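You operate a simulated robot arm through the tools that you are given. There is no shell and no other tool.

You run a simulated robot arm. Do the job below in one go: nothing can be reset, and whatever is moved stays where it is left.

JOB
Put things in order on the folding table top. At the end: the purple onion stands on top of the blue rusks box; the green roll stands where the yellow lentil label (marked "LENTILS") stood; the clear cup stands where the purple onion stood; the yellow lentil label stands where the clear cup stood; whatever was shut is shut again. Leave all else as you found it, and nothing knocked over.

It is judged by the outcome, as a careful person would: the job done as asked, and still so three seconds after it is handed in. It fails if anything else is knocked over, pushed out of place, dropped, spilled or broken.

ROBOT AND FRAMES
A 6-joint arm with a two-finger parallel gripper, fixed in place. Base frame: the origin is at the foot of the arm, x ahead of it, y to its left, z up; the work surface is at about z = 0. Units: m, rad, N and s.
With the tool pointing down near the work surface it reaches from about 0.14 to 0.58 m from the base axis. Its first joint turns from -1.152 to 1.152 rad. Payload 2.1 kg.
The tool frame sits at the grasp point between the pads (the TCP): z along the fingers, y along the line on which they close. The tips reach 0.03 m beyond it. Largest opening 0.094 m; finger width 0.028, thickness 0.01; the body of the gripper, 0.05 by 0.096 m, starts 0.055 m behind the TCP.
Orientation is told as [roll, pitch, yaw] about the base's x, y, z axes, in that order, counted from this pose: with the fingers straight down and closing along the base's y, the tool's x points along the base's -x, its y along +y and its z along -z.

CONTROLS
- The arm moves only by the tool move_arm. Its arguments are lists of equal length, an entry for each row: "offset": the shift along the base's x, y, z in m, a list of three; "delta_rot": the turn, a rotation vector about the base's x, y, z in rad, a list of three; "jaw": the finger opening in m, from 0 to 0.094. In form: {"offset": [[dx, dy, dz], ...], "delta_rot": [[ax, ay, az], ...], "jaw": [jaw, ...]}. A call has 1 to 20 rows; each row is the pose to reach, as a shift and turn from the pose commanded when the call began. A row lasts 0.2 s, in which the tool goes at most 0.05 m and 0.15 rad; a call with a longer step from one row to the next is refused whole, and so is a gripper value outside its range. Where a pose cannot be reached the arm comes as near as it can. A force on the tool above 40 N (or 10 N above the force at the start of the call, whichever is more), or a blocked arm, ends the call early, and 0.2 s more pass. The fingers move at their own pace (about 0.072 m/s each) and stop on an object; they squeeze with about 32 N. The grip force told is the motor's: it shows also when the fingers shut on nothing. Time passes only in rows, and 0.2 s behind the last, so rows that repeat a pose let the fingers close. It gives the time, the measured TCP pose, the force on the tool (base axes), the opening and the grip force at its end, in the units of the frame above (readings bear some noise), with the torque about the TCP (base axes, N m) and any sound that the robot's microphone picked up.
- Cameras (640 x 400 px; columns grow to the right, rows downward): "scene" is fixed at [0.0471, -0.368, 0.4775]; the picture's right is [0.84, -0.54, 0.00], its down [-0.34, -0.53, -0.77] and it looks along [0.42, 0.65, -0.63] (base axes); focal length 282 px, centre (320, 200). "wrist" rides on the gripper at [0.076, 0.014, -0.103] in the tool frame; the picture's right is [-0.18, 0.98, 0.00], its down [-0.75, -0.14, -0.64] and it looks along [-0.63, -0.12, 0.77] (tool axes); focal length 243 px, centre (320, 200). There is no depth. A picture from a camera that has moved, and an enlarged one, comes with that camera's place and axes in the base frame and with its lens.
- snapshot(camera): a new picture of that camera. No time passes.
- enlarge(camera, box): a new picture of the part [left, top, right, bottom] of that camera's present view, enlarged. No time passes.
- job_done(): hands the job in; it is judged then, once.

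Places have to be worked out from the pictures, the camera data and where the tool is seen. Open the gripper and draw the arm clear of the work before you hand the job in, unless the task says otherwise.

The tools are called after "Emit:" as name(argument=value, ...) on one line, values as JSON. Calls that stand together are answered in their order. move_arm: Moves the arm, as the interface text tells. Its arguments: {"type":"object","properties":{"offset":{"type":"array","items":{"type":"array","items":{"type":"number"}}},"delta_rot":{"type":"array","items":{"type":"array","items":{"type":"number"}}},"jaw":{"type":"array","items":{"type":"number"}}},"required":["offset","delta_rot","jaw"]} The other tools are called the same way: snapshot (camera) takes a picture; enlarge (camera, box) takes an enlarged picture of a part of a camera's view; job_done () hands the job in.

At the start:

```text
t: 0.0
eef_pos: [0.2784, 0.2246, 0.243]
orientation: [0.0, 0.0, 0.0]
ft_force: [-1.0, -0.3, 0.0]
wrist_torque: [-0.02, 0.0, -0.01]
finger_gap: 0.0942
grip_force: 0.0
```

scene: 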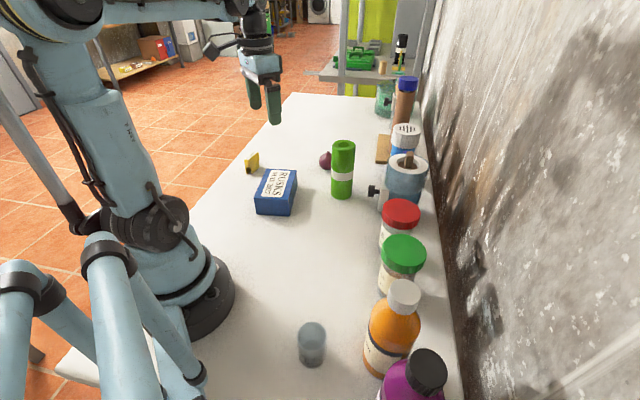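
wrist: 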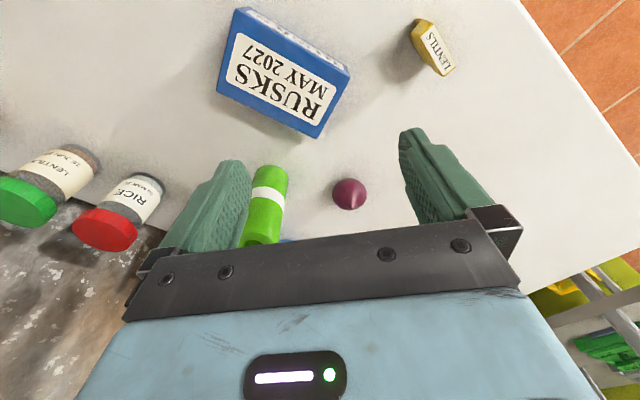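

I'll begin by looking closely at the scene from both cameras before moving anything.

Emit:
enlarge(camera="scene", box=[220, 120, 380, 220])

Emit:
enlarge(camera="scene", box=[260, 300, 420, 400])

Emit:
enlarge(camera="scene", box=[340, 60, 480, 240])

Emit:
enlarge(camera="wrist", box=[160, 0, 480, 200])

```text
4.00 times, centred on (300, 170) of scene
camera zoom: at [0.0471, -0.368, 0.4775], right [0.84, -0.54, 0.0], down [-0.34, -0.53, -0.77], along [0.42, 0.65, -0.63], focal length 1129 px, centre (400, 320)
```

zoom: 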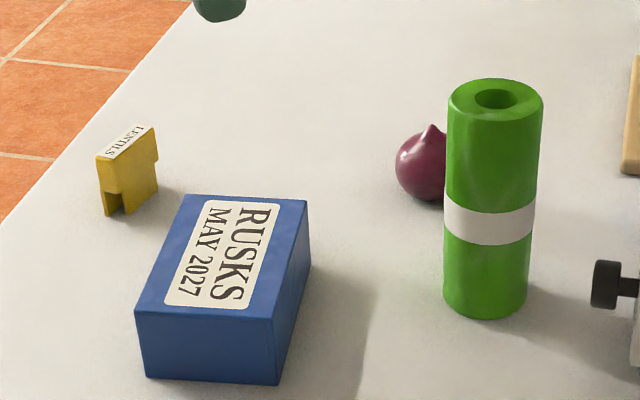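

```text
4.00 times, centred on (340, 350) of scene
camera zoom: at [0.0471, -0.368, 0.4775], right [0.84, -0.54, 0.0], down [-0.34, -0.53, -0.77], along [0.42, 0.65, -0.63], focal length 1129 px, centre (240, -400)
```

zoom: 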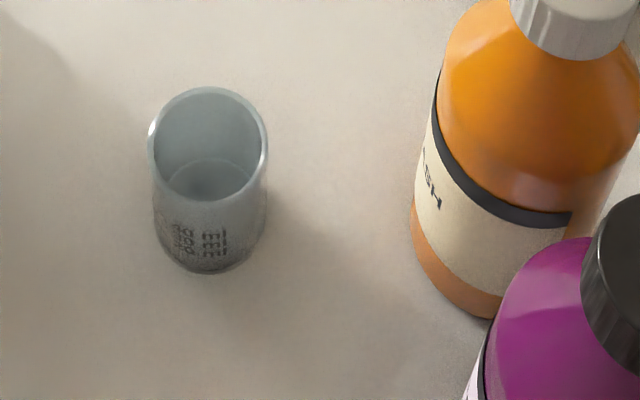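

```text
2.22 times, centred on (410, 150) of scene
camera zoom: at [0.0471, -0.368, 0.4775], right [0.84, -0.54, 0.0], down [-0.34, -0.53, -0.77], along [0.42, 0.65, -0.63], focal length 627 px, centre (120, 311)
```

zoom: 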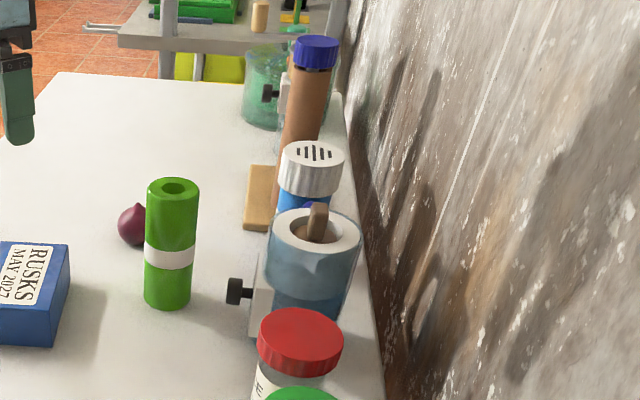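

```text
2.00 times, centred on (320, 100) of wrist
camera zoom: at [0.2011, 0.2393, 0.3462], right [0.18, 0.98, 0.0], down [0.75, -0.14, 0.64], along [0.63, -0.12, -0.77], focal length 485 px, centre (320, 400)
```

zoom: 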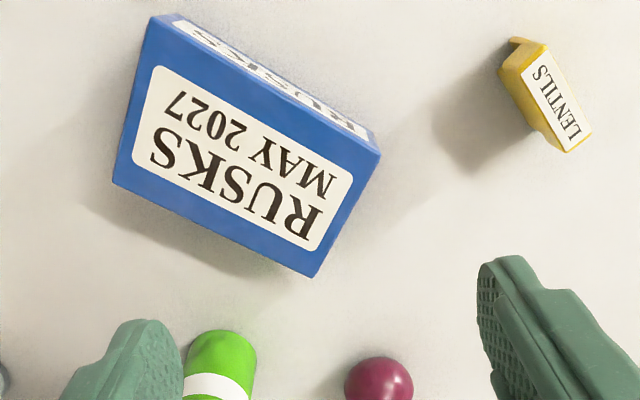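

Rough positions so far: onion near (0.463, 0.240), roll near (0.428, 0.114), box top centre near (0.272, 0.186) at z 0.055, label near (0.267, 0.353) and cup near (0.142, -0.200). I'll zoom in further on the label, onion, cup and roll to refine shapes and sizes.

Emit:
enlarge(camera="scene", box=[235, 145, 275, 180])

Emit:
enlarge(camera="wrist", box=[390, 0, 480, 90])

Emit:
enlarge(camera="wrist", box=[230, 140, 390, 260])

Emit:
enlarge(camera="scene", box=[285, 310, 345, 375])

Emit:
enlarge(camera="scene", box=[310, 130, 370, 210])

```text
11.43 times, centred on (255, 162) of scene
camera zoom: at [0.0471, -0.368, 0.4775], right [0.84, -0.54, 0.0], down [-0.34, -0.53, -0.77], along [0.42, 0.65, -0.63], focal length 3225 px, centre (1063, 629)
```

zoom: 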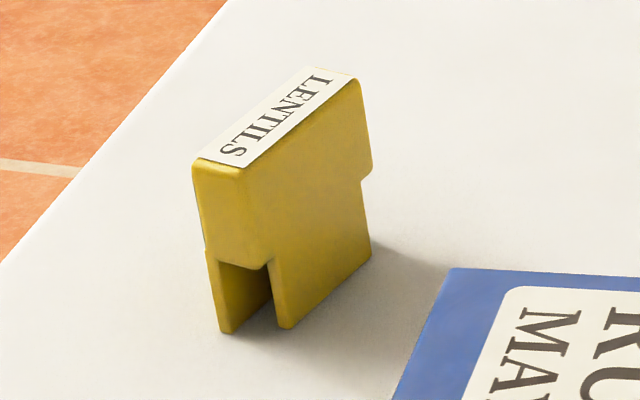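

```text
4.44 times, centred on (435, 45) of wrist
camera zoom: at [0.2011, 0.2393, 0.3462], right [0.18, 0.98, 0.0], down [0.75, -0.14, 0.64], along [0.63, -0.12, -0.77], focal length 1078 px, centre (-191, 889)
```

zoom: 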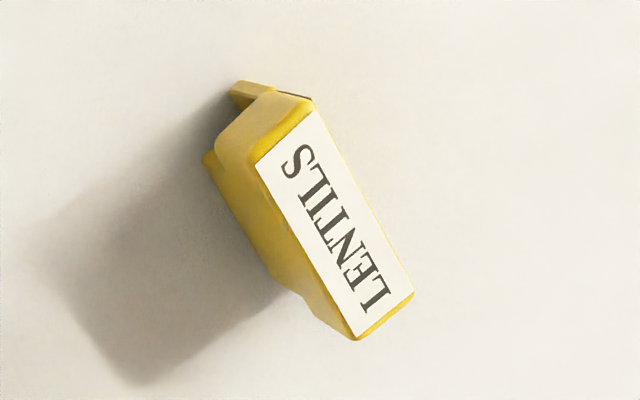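

```text
3.33 times, centred on (310, 200) of wrist
camera zoom: at [0.2011, 0.2393, 0.3462], right [0.18, 0.98, 0.0], down [0.75, -0.14, 0.64], along [0.63, -0.12, -0.77], focal length 809 px, centre (353, 200)
```

zoom: 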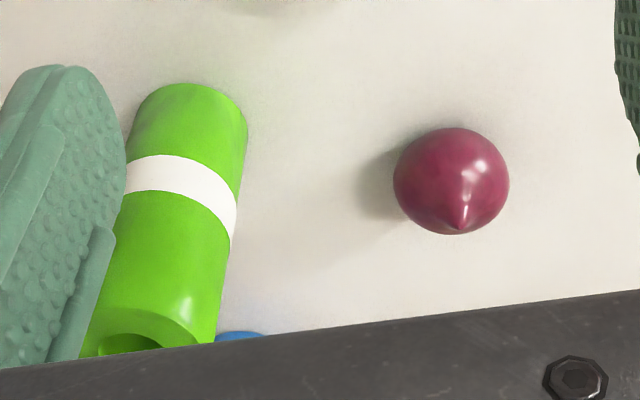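

```text
6.15 times, centred on (315, 342) of scene
camera zoom: at [0.0471, -0.368, 0.4775], right [0.84, -0.54, 0.0], down [-0.34, -0.53, -0.77], along [0.42, 0.65, -0.63], focal length 1736 px, centre (351, -677)
```

zoom: 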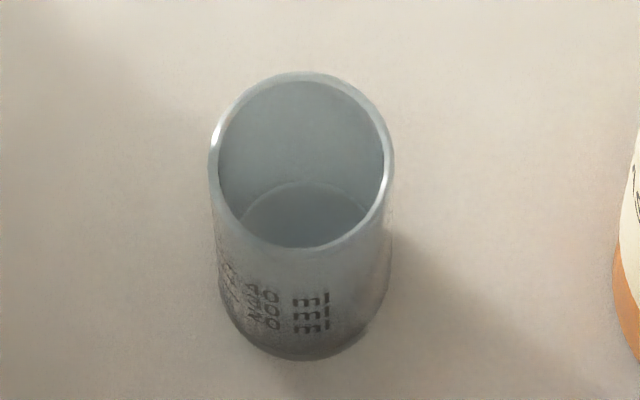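

```text
5.00 times, centred on (340, 170) of scene
camera zoom: at [0.0471, -0.368, 0.4775], right [0.84, -0.54, 0.0], down [-0.34, -0.53, -0.77], along [0.42, 0.65, -0.63], focal length 1411 px, centre (220, 350)
```

zoom: 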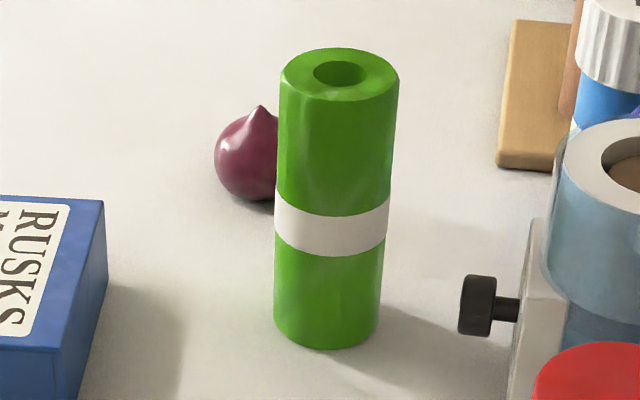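

The label is a small two-legged block, about 0.05 x 0.018 m on top and 0.05 m tall, with its long axis about 0.58 rad from x. I'll move above the onion first, staying high, and check alignment with the wrist camera.

Emit:
move_arm(offset=[[0.037, 0.003, 0], [0.074, 0.006, 0], [0.111, 0.009, 0], [0.148, 0.012, 0], [0.184, 0.015, 0], [0.184, 0.015, -0.03], [0.184, 0.015, -0.06], [0.184, 0.015, -0.093], [0.184, 0.015, -0.093]], delta_rot=[[0, 0, 0], [0, 0, 0], [0, 0, 0], [0, 0, 0], [0, 0, 0], [0, 0, 0], [0, 0, 0], [0, 0, 0], [0, 0, 0]], jaw=[0.094, 0.094, 0.094, 0.094, 0.094, 0.094, 0.094, 0.094, 0.094])

Emit:
snapshot(camera="wrist")

Emit:
snapshot(camera="scene")

```text
t: 2.0
eef_pos: [0.4628, 0.2393, 0.1484]
orientation: [0.0, -0.003, -0.001]
ft_force: [0.5, -0.4, -1.0]
wrist_torque: [0.01, 0.02, 0.0]
finger_gap: 0.0941
grip_force: 0.0
```

```text
taken
camera wrist: at [0.3858, 0.2531, 0.2507], right [0.18, 0.98, 0.0], down [0.75, -0.14, 0.64], along [0.63, -0.12, -0.77], focal length 243 px, centre (320, 200)
```

wrist: 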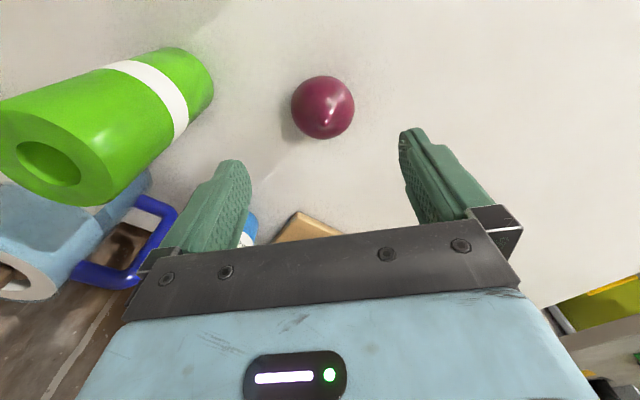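

```text
taken
```

scene: 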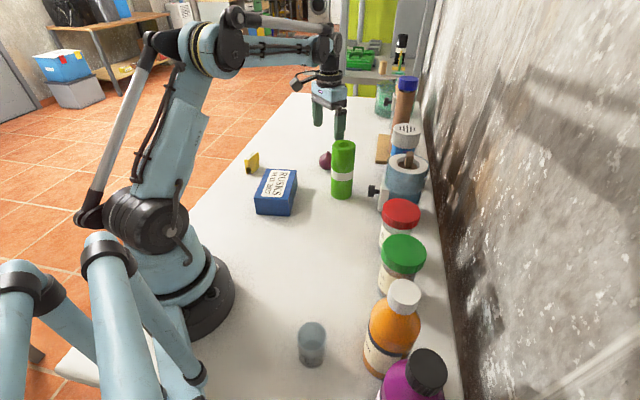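

The wrist view puts the onion at about (0.462, 0.241) with radius about 0.027, almost directly under the tool. I'll descend to TCP z of about 0.035 with the fingers open, stopping before I close.

Emit:
move_arm(offset=[[0, 0.001, -0.03], [0, 0.001, -0.06], [0, 0.001, -0.085], [0, 0.001, -0.105], [0, 0.001, -0.115], [0, 0.001, -0.115]], delta_rot=[[0, 0, 0], [0, 0, 0], [0, 0, 0], [0, 0, 0], [0, 0, 0], [0, 0, 0]], jaw=[0.094, 0.094, 0.094, 0.094, 0.094, 0.094])

Emit:
snapshot(camera="wrist")

Emit:
enlarge(camera="scene", box=[290, 80, 390, 210])

```text
t: 3.4
eef_pos: [0.463, 0.2418, 0.0352]
orientation: [0.0, -0.002, 0.001]
ft_force: [0.7, 0.3, -0.1]
wrist_torque: [-0.03, -0.04, -0.01]
finger_gap: 0.0942
grip_force: 0.1
```

```text
taken
camera wrist: at [0.3861, 0.255, 0.1374], right [0.18, 0.98, 0.0], down [0.75, -0.14, 0.64], along [0.63, -0.12, -0.77], focal length 243 px, centre (320, 200)
```

wrist: 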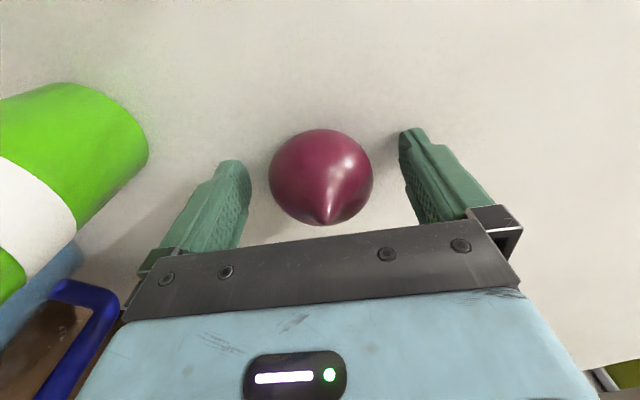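

```text
3.08 times, centred on (340, 145) of scene
camera zoom: at [0.0471, -0.368, 0.4775], right [0.84, -0.54, 0.0], down [-0.34, -0.53, -0.77], along [0.42, 0.65, -0.63], focal length 868 px, centre (258, 369)
```

zoom: 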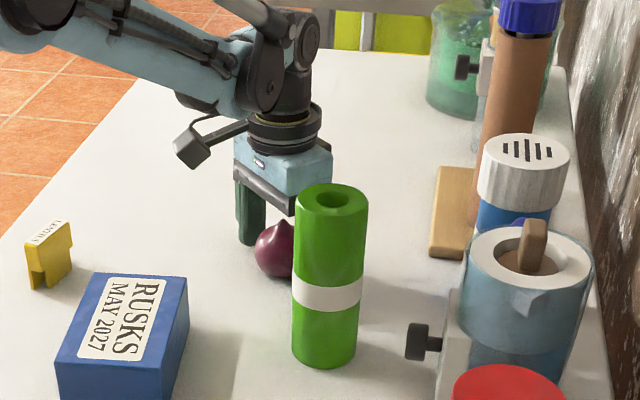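

The onion sits centred between the fingers at about (0.462, 0.241). I'll close on it in place.

Emit:
move_arm(offset=[[0, 0, 0], [0, 0, 0], [0, 0, 0], [0, 0, 0], [0, 0, 0]], delta_rot=[[0, 0, 0], [0, 0, 0], [0, 0, 0], [0, 0, 0], [0, 0, 0]], jaw=[0.07, 0.06, 0.045, 0.03, 0.03])

Emit:
snapshot(camera="wrist")

```text
t: 4.6
eef_pos: [0.4629, 0.2406, 0.035]
orientation: [0.001, -0.001, 0.001]
ft_force: [0.2, 0.5, 0.2]
wrist_torque: [-0.01, 0.02, -0.01]
finger_gap: 0.0573
grip_force: 32.0
```

```text
taken
camera wrist: at [0.3862, 0.2549, 0.1377], right [0.18, 0.98, 0.0], down [0.75, -0.14, 0.64], along [0.63, -0.12, -0.77], focal length 243 px, centre (320, 200)
```

wrist: 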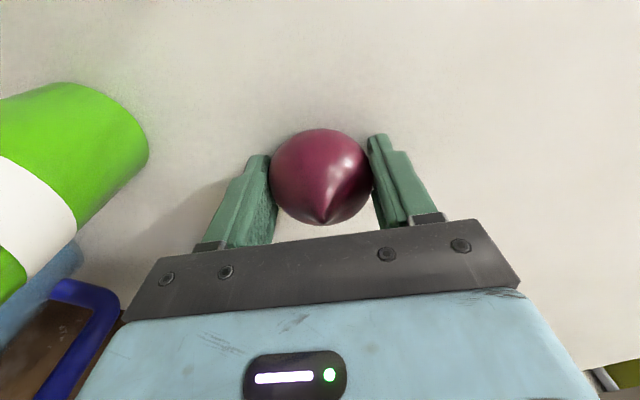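

The grip holds at an opening of 0.057 with 32 N. I'll lift straight up to z of about 0.20, then carry the onion to over the box centre near (0.270, 0.184).

Emit:
move_arm(offset=[[0, 0, 0.02], [0, 0, 0.05], [0, 0, 0.09], [0, 0, 0.13], [0, 0, 0.165], [-0.035, -0.01, 0.165], [-0.07, -0.02, 0.165], [-0.105, -0.031, 0.165], [-0.14, -0.042, 0.165], [-0.17, -0.05, 0.165], [-0.192, -0.0566, 0.165], [-0.192, -0.0566, 0.165]], delta_rot=[[0, 0, 0], [0, 0, 0], [0, 0, 0], [0, 0, 0], [0, 0, 0], [0, 0, 0], [0, 0, 0], [0, 0, 0], [0, 0, 0], [0, 0, 0], [0, 0, 0], [0, 0, 0]], jaw=[0.03, 0.03, 0.03, 0.03, 0.03, 0.03, 0.03, 0.03, 0.03, 0.03, 0.03, 0.03])

Emit:
snapshot(camera="wrist")

Emit:
snapshot(camera="scene")

```text
t: 7.2
eef_pos: [0.2698, 0.1843, 0.2012]
orientation: [0.001, -0.004, -0.001]
ft_force: [-0.3, -0.2, -1.5]
wrist_torque: [-0.02, 0.0, 0.01]
finger_gap: 0.0572
grip_force: 32.2
```

```text
taken
camera wrist: at [0.1928, 0.1982, 0.303], right [0.18, 0.98, 0.0], down [0.75, -0.14, 0.64], along [0.63, -0.12, -0.77], focal length 243 px, centre (320, 200)
```

wrist: 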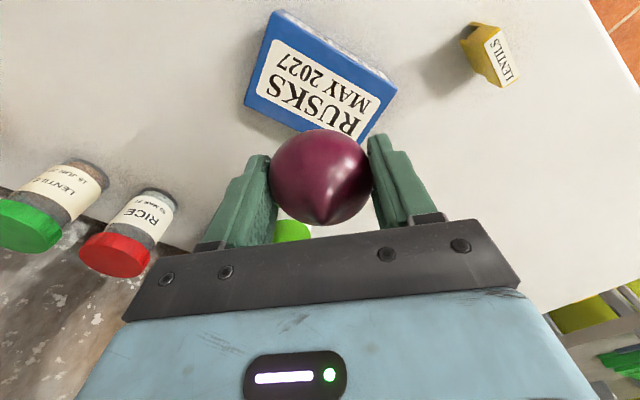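

```text
taken
```

scene: 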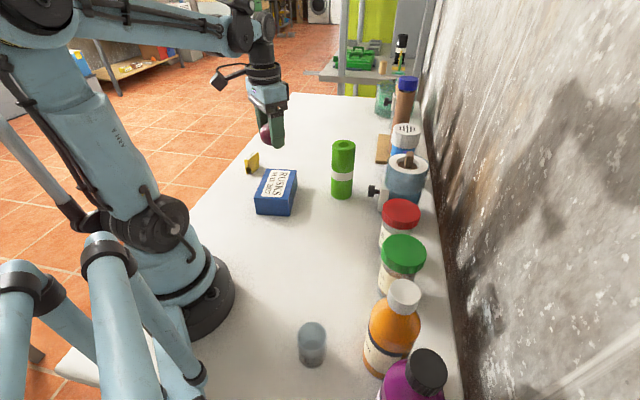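

The onion is held and is over the box region. I'll enlarge the wrist view to pin down the box's top-face corners before lowering.

Emit:
enlarge(camera="wrist", box=[230, 0, 410, 150])

Emit:
enlarge(camera="scene", box=[235, 95, 315, 220])

```text
2.67 times, centred on (320, 75) of wrist
camera zoom: at [0.1928, 0.1982, 0.303], right [0.18, 0.98, 0.0], down [0.75, -0.14, 0.64], along [0.63, -0.12, -0.77], focal length 647 px, centre (320, 533)
```

zoom: 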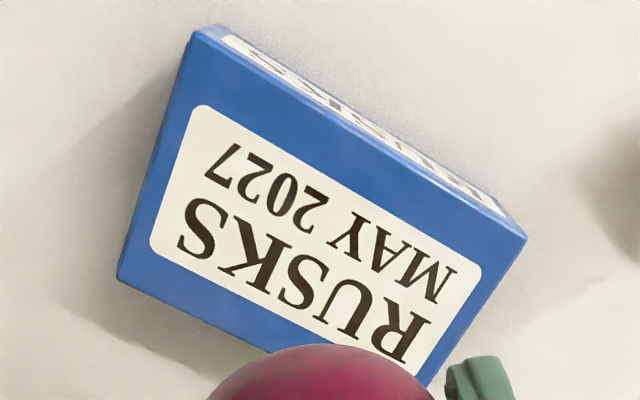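

```text
3.20 times, centred on (275, 158) of scene
camera zoom: at [0.0471, -0.368, 0.4775], right [0.84, -0.54, 0.0], down [-0.34, -0.53, -0.77], along [0.42, 0.65, -0.63], focal length 903 px, centre (464, 336)
```

zoom: 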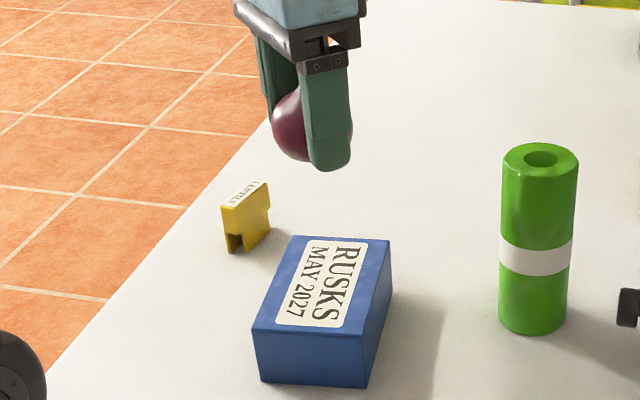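

The box top works out to be centred near (0.267, 0.183). I'll lower to just above its expected height, with contact at TCP z of about 0.090, and then feel for it.

Emit:
move_arm(offset=[[-0.0024, -0.001, -0.03], [-0.0024, -0.001, -0.06], [-0.0024, -0.001, -0.085], [-0.0024, -0.001, -0.1], [-0.0024, -0.001, -0.105], [-0.0024, -0.001, -0.105]], delta_rot=[[0, 0, 0], [0, 0, 0], [0, 0, 0], [0, 0, 0], [0, 0, 0], [0, 0, 0]], jaw=[0.03, 0.03, 0.03, 0.03, 0.03, 0.03])

Emit:
enlarge(camera="scene", box=[235, 95, 315, 220])

Emit:
snapshot(camera="wrist")

```text
t: 8.6
eef_pos: [0.2678, 0.185, 0.0958]
orientation: [0.001, -0.002, 0.001]
ft_force: [-0.2, 0.9, -0.9]
wrist_torque: [-0.01, 0.01, -0.02]
finger_gap: 0.0574
grip_force: 31.9
```

```text
3.20 times, centred on (275, 158) of scene
camera zoom: at [0.0471, -0.368, 0.4775], right [0.84, -0.54, 0.0], down [-0.34, -0.53, -0.77], along [0.42, 0.65, -0.63], focal length 903 px, centre (464, 336)
```

zoom: 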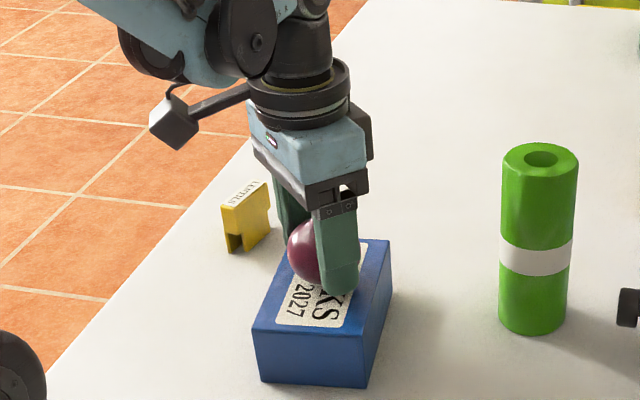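

```text
taken
camera wrist: at [0.1905, 0.198, 0.1981], right [0.18, 0.98, 0.0], down [0.75, -0.14, 0.64], along [0.63, -0.12, -0.77], focal length 243 px, centre (320, 200)
```

wrist: 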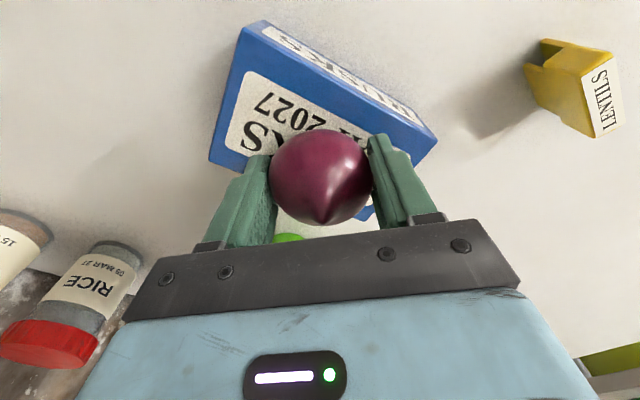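

No contact yet at z of about 0.096. I'll lower a few millimetres and read the force.

Emit:
move_arm(offset=[[0, 0, -0.0015], [0, 0, -0.003], [0, 0, -0.003]], delta_rot=[[0, 0, 0], [0, 0, 0], [0, 0, 0]], jaw=[0.03, 0.03, 0.03])

Emit:
move_arm(offset=[[0, 0, -0.001], [0, 0, -0.0015], [0, 0, -0.0015]], delta_rot=[[0, 0, 0], [0, 0, 0], [0, 0, 0]], jaw=[0.03, 0.03, 0.03])

```text
t: 9.4
eef_pos: [0.2659, 0.184, 0.0934]
orientation: [0.0, 0.0, 0.001]
ft_force: [0.2, 0.3, 0.0]
wrist_torque: [0.02, -0.01, 0.01]
finger_gap: 0.0571
grip_force: 31.9
```

```text
t: 10.2
eef_pos: [0.2675, 0.1842, 0.0908]
orientation: [-0.001, -0.001, 0.001]
ft_force: [-0.6, 1.1, -0.9]
wrist_torque: [0.02, -0.04, -0.01]
finger_gap: 0.0573
grip_force: 31.7
```

Still no contact at z of about 0.091, so I'll keep lowering in 1 mm steps.

Emit:
move_arm(offset=[[0, 0, -0.001], [0, 0, -0.001]], delta_rot=[[0, 0, 0], [0, 0, 0]], jaw=[0.03, 0.03])

Emit:
enlarge(camera="scene", box=[255, 140, 305, 190])

```text
t: 10.8
eef_pos: [0.2684, 0.1835, 0.0911]
orientation: [-0.002, -0.002, 0.001]
ft_force: [0.4, -0.2, -1.0]
wrist_torque: [0.01, -0.02, -0.02]
finger_gap: 0.0573
grip_force: 31.9
```

```text
8.00 times, centred on (280, 165) of scene
camera zoom: at [0.0471, -0.368, 0.4775], right [0.84, -0.54, 0.0], down [-0.34, -0.53, -0.77], along [0.42, 0.65, -0.63], focal length 2257 px, centre (640, 480)
```

zoom: 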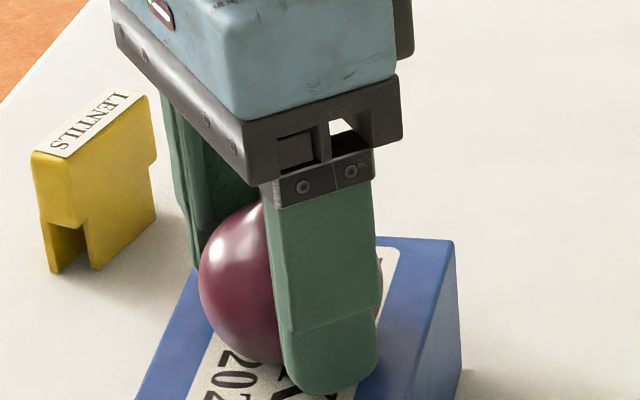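

The gap looks very small. I'll continue in 1 mm steps until the force shows contact.

Emit:
move_arm(offset=[[0, 0, -0.001], [0, 0, -0.001]], delta_rot=[[0, 0, 0], [0, 0, 0]], jaw=[0.03, 0.03])

Emit:
move_arm(offset=[[0, 0, -0.001], [0, 0, -0.001]], delta_rot=[[0, 0, 0], [0, 0, 0]], jaw=[0.03, 0.03])

```text
t: 11.4
eef_pos: [0.2679, 0.1835, 0.0888]
orientation: [-0.001, -0.001, 0.0]
ft_force: [-1.6, -2.8, 23.0]
wrist_torque: [-0.08, -0.07, 0.04]
finger_gap: 0.0573
grip_force: 32.1
```

```text
t: 12.0
eef_pos: [0.2669, 0.1841, 0.0889]
orientation: [0.0, -0.002, 0.001]
ft_force: [-0.7, -2.5, 24.3]
wrist_torque: [-0.05, -0.07, 0.02]
finger_gap: 0.0569
grip_force: 32.7
```

Contact is clear at 23–24 N with TCP z of about 0.089. I'll ease up 1 mm to relieve the force and then open gently.

Emit:
move_arm(offset=[[0, 0, 0.001], [0, 0, 0.0013]], delta_rot=[[0, 0, 0], [0, 0, 0]], jaw=[0.03, 0.03])

Emit:
move_arm(offset=[[0, 0, 0], [0, 0, 0], [0, 0, 0], [0, 0, 0], [0, 0, 0], [0, 0, 0]], delta_rot=[[0, 0, 0], [0, 0, 0], [0, 0, 0], [0, 0, 0], [0, 0, 0], [0, 0, 0]], jaw=[0.056, 0.058, 0.064, 0.074, 0.086, 0.094])

Emit:
snapshot(camera="wrist")

Emit:
enlarge(camera="scene", box=[255, 140, 305, 190])

```text
t: 12.6
eef_pos: [0.2674, 0.1838, 0.09]
orientation: [0.0, -0.002, 0.0]
ft_force: [-0.1, -0.5, -0.3]
wrist_torque: [0.01, 0.01, 0.0]
finger_gap: 0.057
grip_force: 31.7
```

```text
t: 14.0
eef_pos: [0.2684, 0.185, 0.0902]
orientation: [-0.001, 0.0, -0.001]
ft_force: [-0.2, 0.8, -0.6]
wrist_torque: [0.02, 0.02, 0.04]
finger_gap: 0.094
grip_force: 0.1
```

```text
taken
camera wrist: at [0.1908, 0.1977, 0.1921], right [0.18, 0.98, 0.0], down [0.75, -0.14, 0.64], along [0.63, -0.12, -0.77], focal length 243 px, centre (320, 200)
```

wrist: 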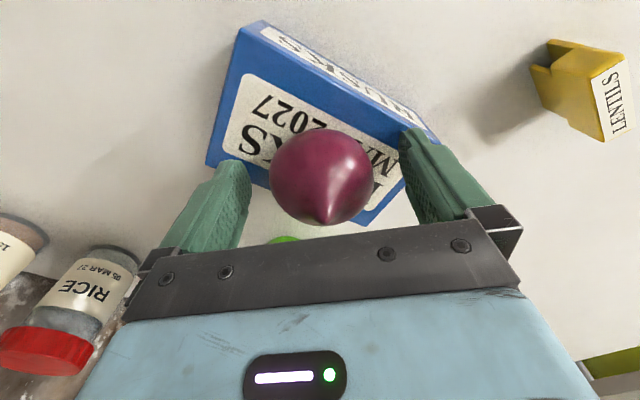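

```text
8.00 times, centred on (280, 165) of scene
camera zoom: at [0.0471, -0.368, 0.4775], right [0.84, -0.54, 0.0], down [-0.34, -0.53, -0.77], along [0.42, 0.65, -0.63], focal length 2257 px, centre (640, 480)
```

zoom: 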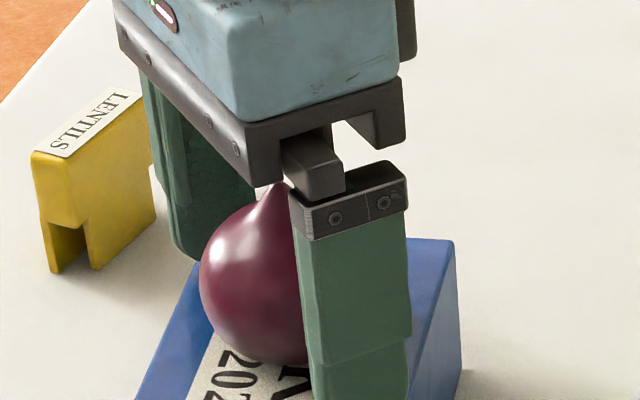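

The onion stands freely on the box. I'll rise straight up clear of it, then swing over to above the cup near (0.142, -0.199), turning the gripper to yaw -0.61 so the fingers close crosswise to the nearby orange bottle.

Emit:
move_arm(offset=[[0, 0, 0.02], [0, 0, 0.06], [0, 0, 0.1], [0, 0, 0.14], [0, 0, 0.16], [0, 0, 0.16]], delta_rot=[[0, 0, 0], [0, 0, 0], [0, 0, 0], [0, 0, 0], [0, 0, 0], [0, 0, 0]], jaw=[0.094, 0.094, 0.094, 0.094, 0.094, 0.094])

Emit:
move_arm(offset=[[-0.0115, -0.035, 0], [-0.023, -0.07, 0], [-0.0345, -0.105, 0], [-0.046, -0.14, 0], [-0.057, -0.174, 0], [-0.0685, -0.209, 0], [-0.08, -0.244, 0], [-0.0915, -0.279, 0], [-0.103, -0.314, 0], [-0.1145, -0.349, 0], [-0.126, -0.382, 0], [-0.126, -0.382, 0]], delta_rot=[[0, 0, 0], [0, 0, -0.06], [0, 0, -0.12], [0, 0, -0.18], [0, 0, -0.25], [0, 0, -0.32], [0, 0, -0.39], [0, 0, -0.46], [0, 0, -0.53], [0, 0, -0.58], [0, 0, -0.61], [0, 0, -0.61]], jaw=[0.094, 0.094, 0.094, 0.094, 0.094, 0.094, 0.094, 0.094, 0.094, 0.094, 0.094, 0.094])

Emit:
snapshot(camera="wrist")

Emit:
snapshot(camera="scene")

```text
t: 15.4
eef_pos: [0.2681, 0.1831, 0.2501]
orientation: [0.001, -0.002, 0.001]
ft_force: [0.6, -0.1, -0.9]
wrist_torque: [0.0, -0.02, 0.01]
finger_gap: 0.094
grip_force: 0.0
```

```text
t: 18.0
eef_pos: [0.1407, -0.1972, 0.2486]
orientation: [0.001, 0.0, -0.613]
ft_force: [0.1, -0.1, -0.6]
wrist_torque: [0.0, -0.03, -0.01]
finger_gap: 0.094
grip_force: 0.0
```

```text
taken
camera wrist: at [0.0858, -0.1422, 0.3506], right [0.71, 0.7, 0.0], down [0.54, -0.55, 0.64], along [0.45, -0.46, -0.77], focal length 243 px, centre (320, 200)
```

wrist: 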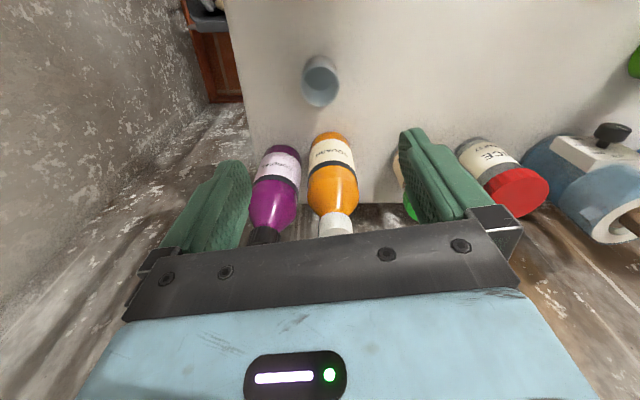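

```text
taken
```

scene: 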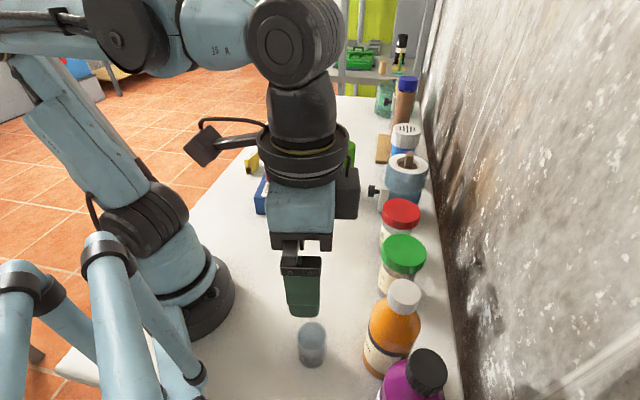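

I'm above the cup region. I'll enlarge the wrist view on the cup to locate its rim and base.

Emit:
enlarge(camera="wrist", box=[280, 40, 360, 120])

Emit:
enlarge(camera="wrist", box=[220, 20, 420, 260])

```text
5.00 times, centred on (320, 80) of wrist
camera zoom: at [0.0858, -0.1422, 0.3506], right [0.71, 0.7, 0.0], down [0.54, -0.55, 0.64], along [0.45, -0.46, -0.77], focal length 1213 px, centre (320, 800)
```

zoom: 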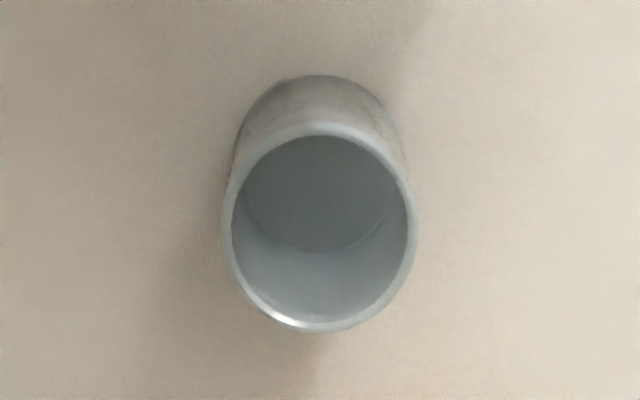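

```text
1.67 times, centred on (320, 140) of wrist
camera zoom: at [0.0858, -0.1422, 0.3506], right [0.71, 0.7, 0.0], down [0.54, -0.55, 0.64], along [0.45, -0.46, -0.77], focal length 404 px, centre (320, 300)
```

zoom: 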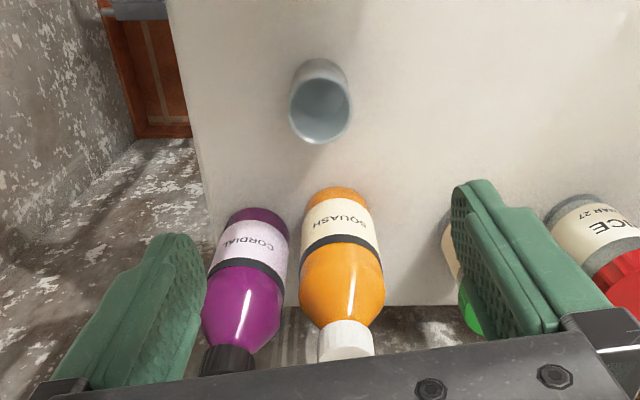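

The wrist view puts the cup at about (0.138, -0.196), with radius 0.021 and rim at z of about 0.068. I'll descend to z of about 0.14 over that point and re-check.

Emit:
move_arm(offset=[[-0.004, 0.003, -0.03], [-0.004, 0.003, -0.06], [-0.004, 0.003, -0.09], [-0.004, 0.003, -0.11], [-0.004, 0.003, -0.11]], delta_rot=[[0, 0, 0], [0, 0, 0], [0, 0, 0], [0, 0, 0], [0, 0, 0]], jaw=[0.094, 0.094, 0.094, 0.094, 0.094])

Emit:
snapshot(camera="wrist")

Emit:
snapshot(camera="scene")

```text
t: 19.2
eef_pos: [0.1393, -0.1932, 0.1377]
orientation: [-0.001, -0.001, -0.611]
ft_force: [0.1, 0.5, 0.0]
wrist_torque: [-0.03, -0.04, -0.02]
finger_gap: 0.0941
grip_force: 0.0
```

```text
taken
camera wrist: at [0.0836, -0.1385, 0.2406], right [0.71, 0.7, 0.0], down [0.54, -0.55, 0.64], along [0.45, -0.46, -0.77], focal length 243 px, centre (320, 200)
```

wrist: 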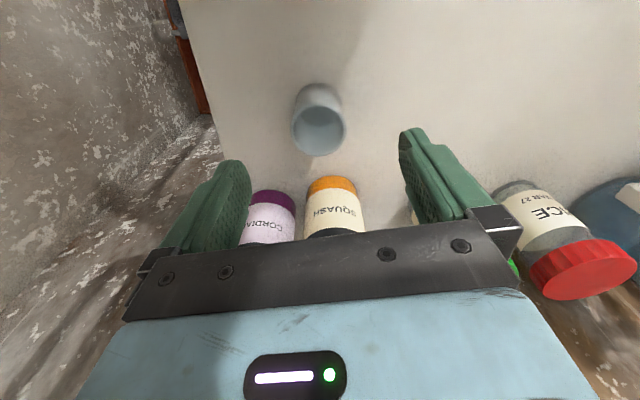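

```text
taken
```

scene: 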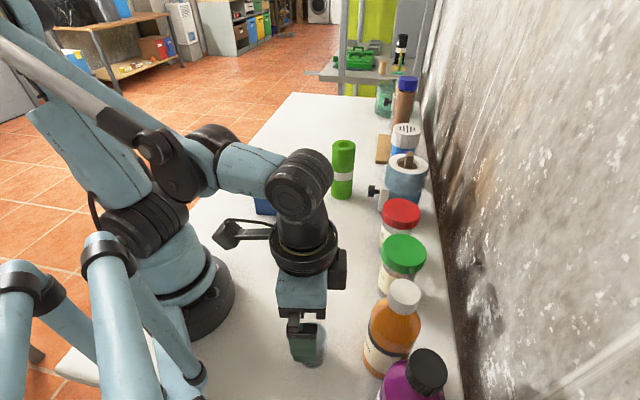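

The cup is now right under the tool, within about 1 mm, so it stands at about (0.138, -0.195). I'll descend to TCP z of about 0.043 around it.

Emit:
move_arm(offset=[[0, 0, -0.03], [0, 0, -0.06], [0, 0, -0.08], [0, 0, -0.096], [0, 0, -0.096]], delta_rot=[[0, 0, 0], [0, 0, 0], [0, 0, 0], [0, 0, 0], [0, 0, 0]], jaw=[0.094, 0.094, 0.094, 0.094, 0.094])

Emit:
snapshot(camera="wrist")

Emit:
enlarge(camera="scene", box=[220, 220, 460, 400])

```text
t: 20.4
eef_pos: [0.1375, -0.1948, 0.0444]
orientation: [-0.001, -0.001, -0.609]
ft_force: [0.7, -0.4, -0.1]
wrist_torque: [-0.02, 0.0, 0.02]
finger_gap: 0.0941
grip_force: 0.0
```

```text
taken
camera wrist: at [0.0827, -0.1407, 0.1452], right [0.71, 0.7, 0.0], down [0.54, -0.55, 0.64], along [0.45, -0.46, -0.77], focal length 243 px, centre (320, 200)
```

wrist: 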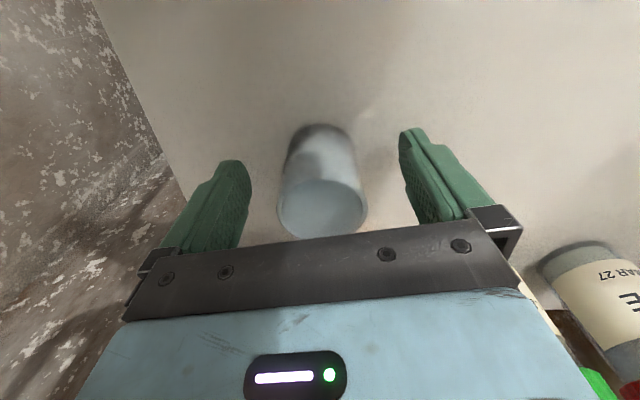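

```text
2.22 times, centred on (340, 310) of scene
camera zoom: at [0.0471, -0.368, 0.4775], right [0.84, -0.54, 0.0], down [-0.34, -0.53, -0.77], along [0.42, 0.65, -0.63], focal length 627 px, centre (276, -44)
```

zoom: 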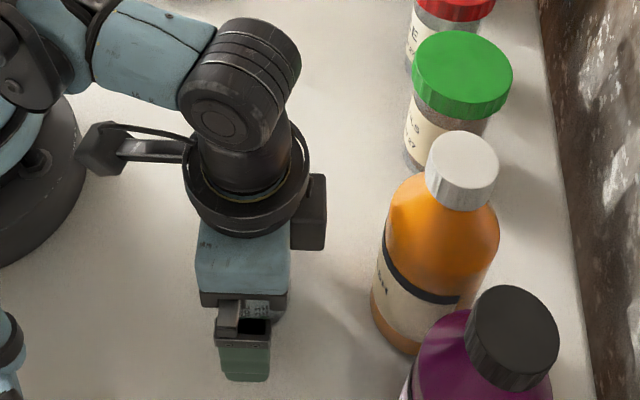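

The cup is centred between the fingers. I'll close on it.

Emit:
move_arm(offset=[[0, 0, 0], [0, 0, 0], [0, 0, 0], [0, 0, 0], [0, 0, 0], [0, 0, 0]], delta_rot=[[0, 0, 0], [0, 0, 0], [0, 0, 0], [0, 0, 0], [0, 0, 0], [0, 0, 0]], jaw=[0.07, 0.055, 0.045, 0.038, 0.03, 0.03])

Emit:
snapshot(camera="wrist")

```text
t: 21.8
eef_pos: [0.1377, -0.1967, 0.0434]
orientation: [0.0, -0.002, -0.611]
ft_force: [0.2, 1.0, 0.3]
wrist_torque: [0.0, -0.01, 0.01]
finger_gap: 0.0443
grip_force: 32.1
```

```text
taken
camera wrist: at [0.0827, -0.1407, 0.1454], right [0.71, 0.7, 0.0], down [0.54, -0.55, 0.64], along [0.45, -0.46, -0.77], focal length 243 px, centre (320, 200)
```

wrist: 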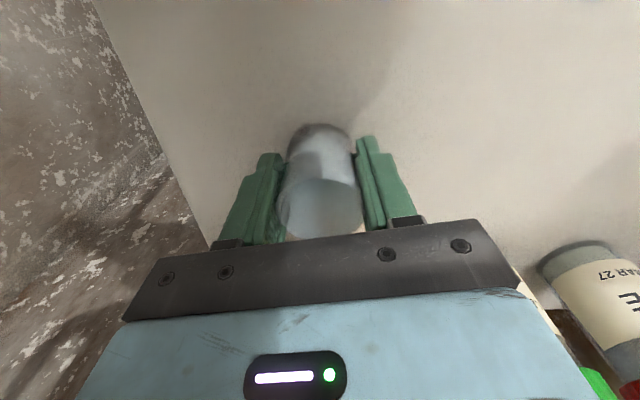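

The cup is held at an opening of 0.044; its spot is (0.138, -0.196). I'll lift it straight up to z of about 0.25.

Emit:
move_arm(offset=[[0, 0, 0.015], [0, 0, 0.04], [0, 0, 0.08], [0, 0, 0.12], [0, 0, 0.16], [0, 0, 0.2], [0, 0, 0.207], [0, 0, 0.207]], delta_rot=[[0, 0, 0], [0, 0, 0], [0, 0, 0], [0, 0, 0], [0, 0, 0], [0, 0, 0], [0, 0, 0], [0, 0, 0]], jaw=[0.03, 0.03, 0.03, 0.03, 0.03, 0.03, 0.03, 0.03])

Emit:
snapshot(camera="wrist")

Emit:
snapshot(camera="scene")

```text
t: 23.6
eef_pos: [0.1377, -0.1938, 0.2507]
orientation: [-0.001, -0.002, -0.61]
ft_force: [-0.1, -1.0, 0.2]
wrist_torque: [0.0, -0.01, -0.01]
finger_gap: 0.0441
grip_force: 32.5
```

```text
taken
camera wrist: at [0.0825, -0.1377, 0.3533], right [0.71, 0.7, 0.0], down [0.54, -0.55, 0.64], along [0.45, -0.46, -0.77], focal length 243 px, centre (320, 200)
```

wrist: 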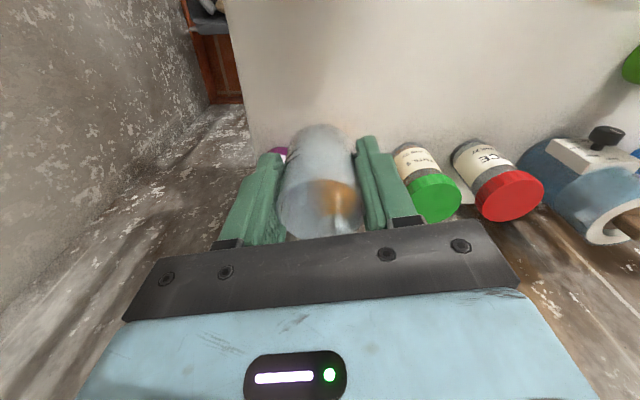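

```text
taken
```

scene: 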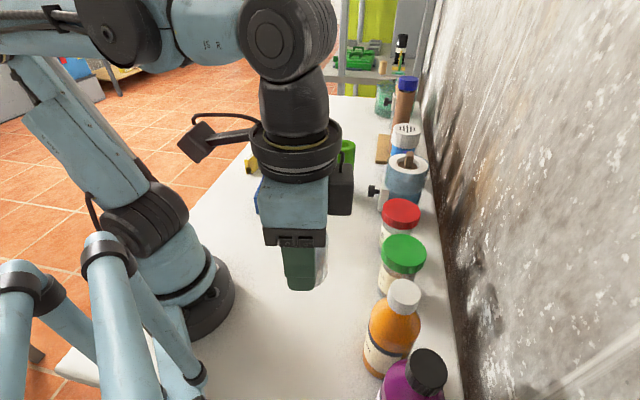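

The cup is clear of everything. I'll carry it at z of 0.25 to above the onion's old spot (0.462, 0.241), turning back to yaw 0 on the way.

Emit:
move_arm(offset=[[0.0231, 0.0312, 0], [0.0463, 0.0624, 0], [0.0694, 0.0936, 0], [0.0926, 0.1249, 0], [0.1157, 0.1561, 0], [0.1389, 0.1873, 0], [0.162, 0.2185, 0], [0.1851, 0.2497, 0], [0.2083, 0.2809, 0], [0.2314, 0.3121, 0], [0.2546, 0.3434, 0], [0.2777, 0.3746, 0], [0.3009, 0.4058, 0], [0.324, 0.437, 0], [0.324, 0.437, 0]], delta_rot=[[0, 0, 0.04], [0, 0, 0.08], [0, 0, 0.13], [0, 0, 0.18], [0, 0, 0.23], [0, 0, 0.28], [0, 0, 0.33], [0, 0, 0.38], [0, 0, 0.43], [0, 0, 0.48], [0, 0, 0.52], [0, 0, 0.56], [0, 0, 0.59], [0, 0, 0.61], [0, 0, 0.61]], jaw=[0.03, 0.03, 0.03, 0.03, 0.03, 0.03, 0.03, 0.03, 0.03, 0.03, 0.03, 0.03, 0.03, 0.03, 0.03])

Emit:
snapshot(camera="wrist")

Emit:
snapshot(camera="scene")

```text
t: 26.8
eef_pos: [0.4622, 0.2438, 0.2508]
orientation: [0.0, -0.002, 0.0]
ft_force: [0.5, 0.0, 0.0]
wrist_torque: [0.01, 0.01, -0.01]
finger_gap: 0.0439
grip_force: 32.5
```

```text
taken
camera wrist: at [0.3858, 0.2567, 0.3534], right [0.18, 0.98, 0.0], down [0.75, -0.14, 0.64], along [0.63, -0.12, -0.77], focal length 243 px, centre (320, 200)
```

wrist: 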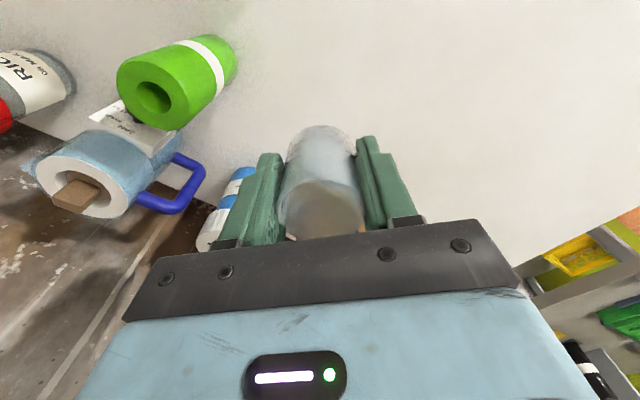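

```text
taken
```

scene: 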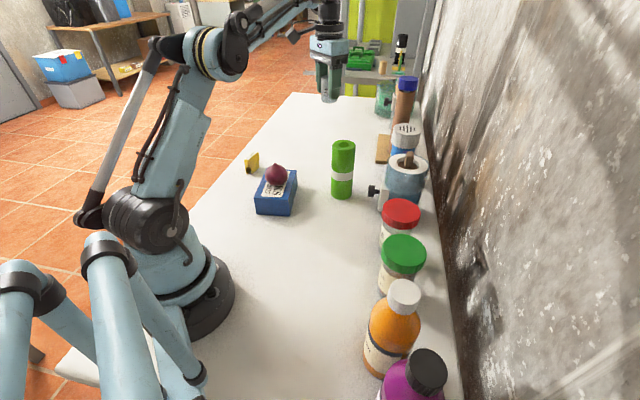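

The onion still stands on the box and the cup is held over its new spot. I'll lower it to a few millimetres above the table.

Emit:
move_arm(offset=[[0, 0, -0.04], [0, 0, -0.08], [0, 0, -0.12], [0, 0, -0.155], [0, 0, -0.18], [0, 0, -0.195], [0, 0, -0.202], [0, 0, -0.202]], delta_rot=[[0, 0, 0], [0, 0, 0], [0, 0, 0], [0, 0, 0], [0, 0, 0], [0, 0, 0], [0, 0, 0], [0, 0, 0]], jaw=[0.03, 0.03, 0.03, 0.03, 0.03, 0.03, 0.03, 0.03])

Emit:
move_arm(offset=[[0, 0, -0.0015], [0, 0, -0.003], [0, 0, -0.003]], delta_rot=[[0, 0, 0], [0, 0, 0], [0, 0, 0]], jaw=[0.03, 0.03, 0.03])

Emit:
snapshot(camera="wrist")

```text
t: 28.6
eef_pos: [0.4622, 0.2409, 0.049]
orientation: [0.001, -0.001, -0.001]
ft_force: [0.3, 0.1, -0.4]
wrist_torque: [0.04, -0.01, -0.01]
finger_gap: 0.0443
grip_force: 32.1
```

```text
t: 29.4
eef_pos: [0.4626, 0.2418, 0.0446]
orientation: [0.001, -0.001, 0.001]
ft_force: [0.0, 1.0, -0.9]
wrist_torque: [-0.03, 0.02, 0.0]
finger_gap: 0.044
grip_force: 32.3
```

```text
taken
camera wrist: at [0.385, 0.2559, 0.1473], right [0.18, 0.98, 0.0], down [0.75, -0.14, 0.64], along [0.63, -0.12, -0.77], focal length 243 px, centre (320, 200)
```

wrist: 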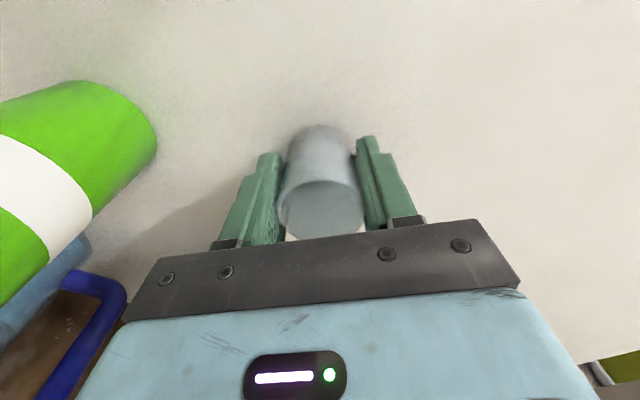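

Commanded height is now 0.0448, about 2 mm above the expected contact. I'll lower in 1 mm steps and watch the force.

Emit:
move_arm(offset=[[0, 0, -0.001], [0, 0, -0.001]], delta_rot=[[0, 0, 0], [0, 0, 0]], jaw=[0.03, 0.03])

Emit:
move_arm(offset=[[0, 0, -0.0007], [0, 0, -0.0007]], delta_rot=[[0, 0, 0], [0, 0, 0]], jaw=[0.03, 0.03])

```text
t: 30.0
eef_pos: [0.4629, 0.2424, 0.0443]
orientation: [0.0, 0.0, -0.001]
ft_force: [-0.1, -0.7, -0.1]
wrist_torque: [0.0, 0.0, 0.02]
finger_gap: 0.0444
grip_force: 31.6
```

```text
t: 30.6
eef_pos: [0.4628, 0.2414, 0.0431]
orientation: [0.0, -0.002, -0.001]
ft_force: [-0.6, 0.5, -0.2]
wrist_torque: [-0.01, -0.01, -0.02]
finger_gap: 0.044
grip_force: 32.1
```

Emit:
move_arm(offset=[[0, 0, -0.0007], [0, 0, -0.0007]], delta_rot=[[0, 0, 0], [0, 0, 0]], jaw=[0.03, 0.03])

```text
t: 31.2
eef_pos: [0.462, 0.2409, 0.0428]
orientation: [0.0, 0.0, -0.001]
ft_force: [-0.2, 0.6, 0.0]
wrist_torque: [0.0, -0.02, 0.05]
finger_gap: 0.0441
grip_force: 32.0
```

No contact yet at commanded 0.0424, so I'll lower by another 0.7 mm.

Emit:
move_arm(offset=[[0, 0, -0.0007], [0, 0, -0.0007]], delta_rot=[[0, 0, 0], [0, 0, 0]], jaw=[0.03, 0.03])

```text
t: 31.8
eef_pos: [0.4625, 0.2418, 0.042]
orientation: [0.0, -0.001, 0.001]
ft_force: [0.5, -1.9, 17.6]
wrist_torque: [-0.05, -0.03, -0.05]
finger_gap: 0.0443
grip_force: 32.6
```

The cup is on the table at 17.6 N. I'll ease up 0.6 mm and open gently.

Emit:
move_arm(offset=[[0, 0, 0.0006], [0, 0, 0.0006]], delta_rot=[[0, 0, 0], [0, 0, 0]], jaw=[0.03, 0.03])

Emit:
move_arm(offset=[[0, 0, 0], [0, 0, 0], [0, 0, 0], [0, 0, 0], [0, 0, 0], [0, 0, 0], [0, 0, 0]], delta_rot=[[0, 0, 0], [0, 0, 0], [0, 0, 0], [0, 0, 0], [0, 0, 0], [0, 0, 0], [0, 0, 0]], jaw=[0.043, 0.046, 0.052, 0.062, 0.074, 0.086, 0.09])

Emit:
snapshot(camera="wrist")

Emit:
enlarge(camera="scene", box=[290, 80, 390, 210])

```text
t: 32.4
eef_pos: [0.4621, 0.2421, 0.0424]
orientation: [0.001, -0.001, -0.001]
ft_force: [1.1, -4.0, 7.6]
wrist_torque: [-0.13, -0.08, 0.0]
finger_gap: 0.0439
grip_force: 32.2
```

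```text
t: 34.0
eef_pos: [0.4621, 0.2424, 0.0428]
orientation: [0.001, -0.003, 0.001]
ft_force: [0.3, -0.3, 0.4]
wrist_torque: [-0.01, 0.0, -0.01]
finger_gap: 0.0898
grip_force: 0.0
```

```text
taken
camera wrist: at [0.3848, 0.2564, 0.145], right [0.18, 0.98, 0.0], down [0.75, -0.14, 0.64], along [0.63, -0.12, -0.77], focal length 243 px, centre (320, 200)
```

wrist: 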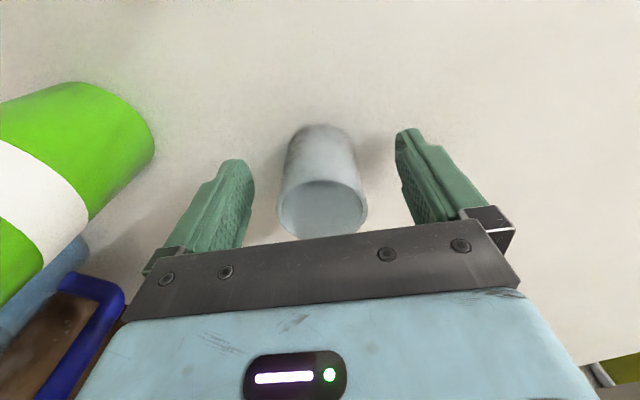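

```text
3.08 times, centred on (340, 145) of scene
camera zoom: at [0.0471, -0.368, 0.4775], right [0.84, -0.54, 0.0], down [-0.34, -0.53, -0.77], along [0.42, 0.65, -0.63], focal length 868 px, centre (258, 369)
```

zoom: 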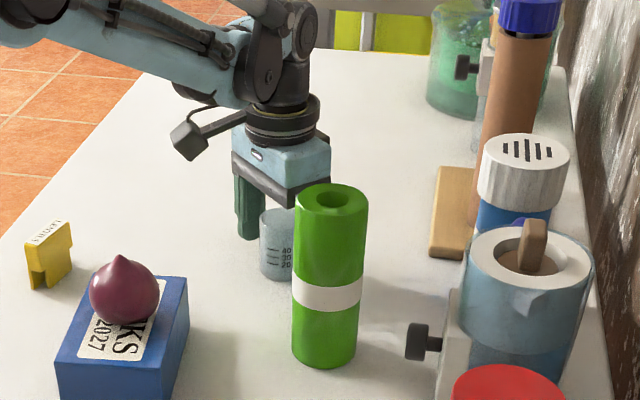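

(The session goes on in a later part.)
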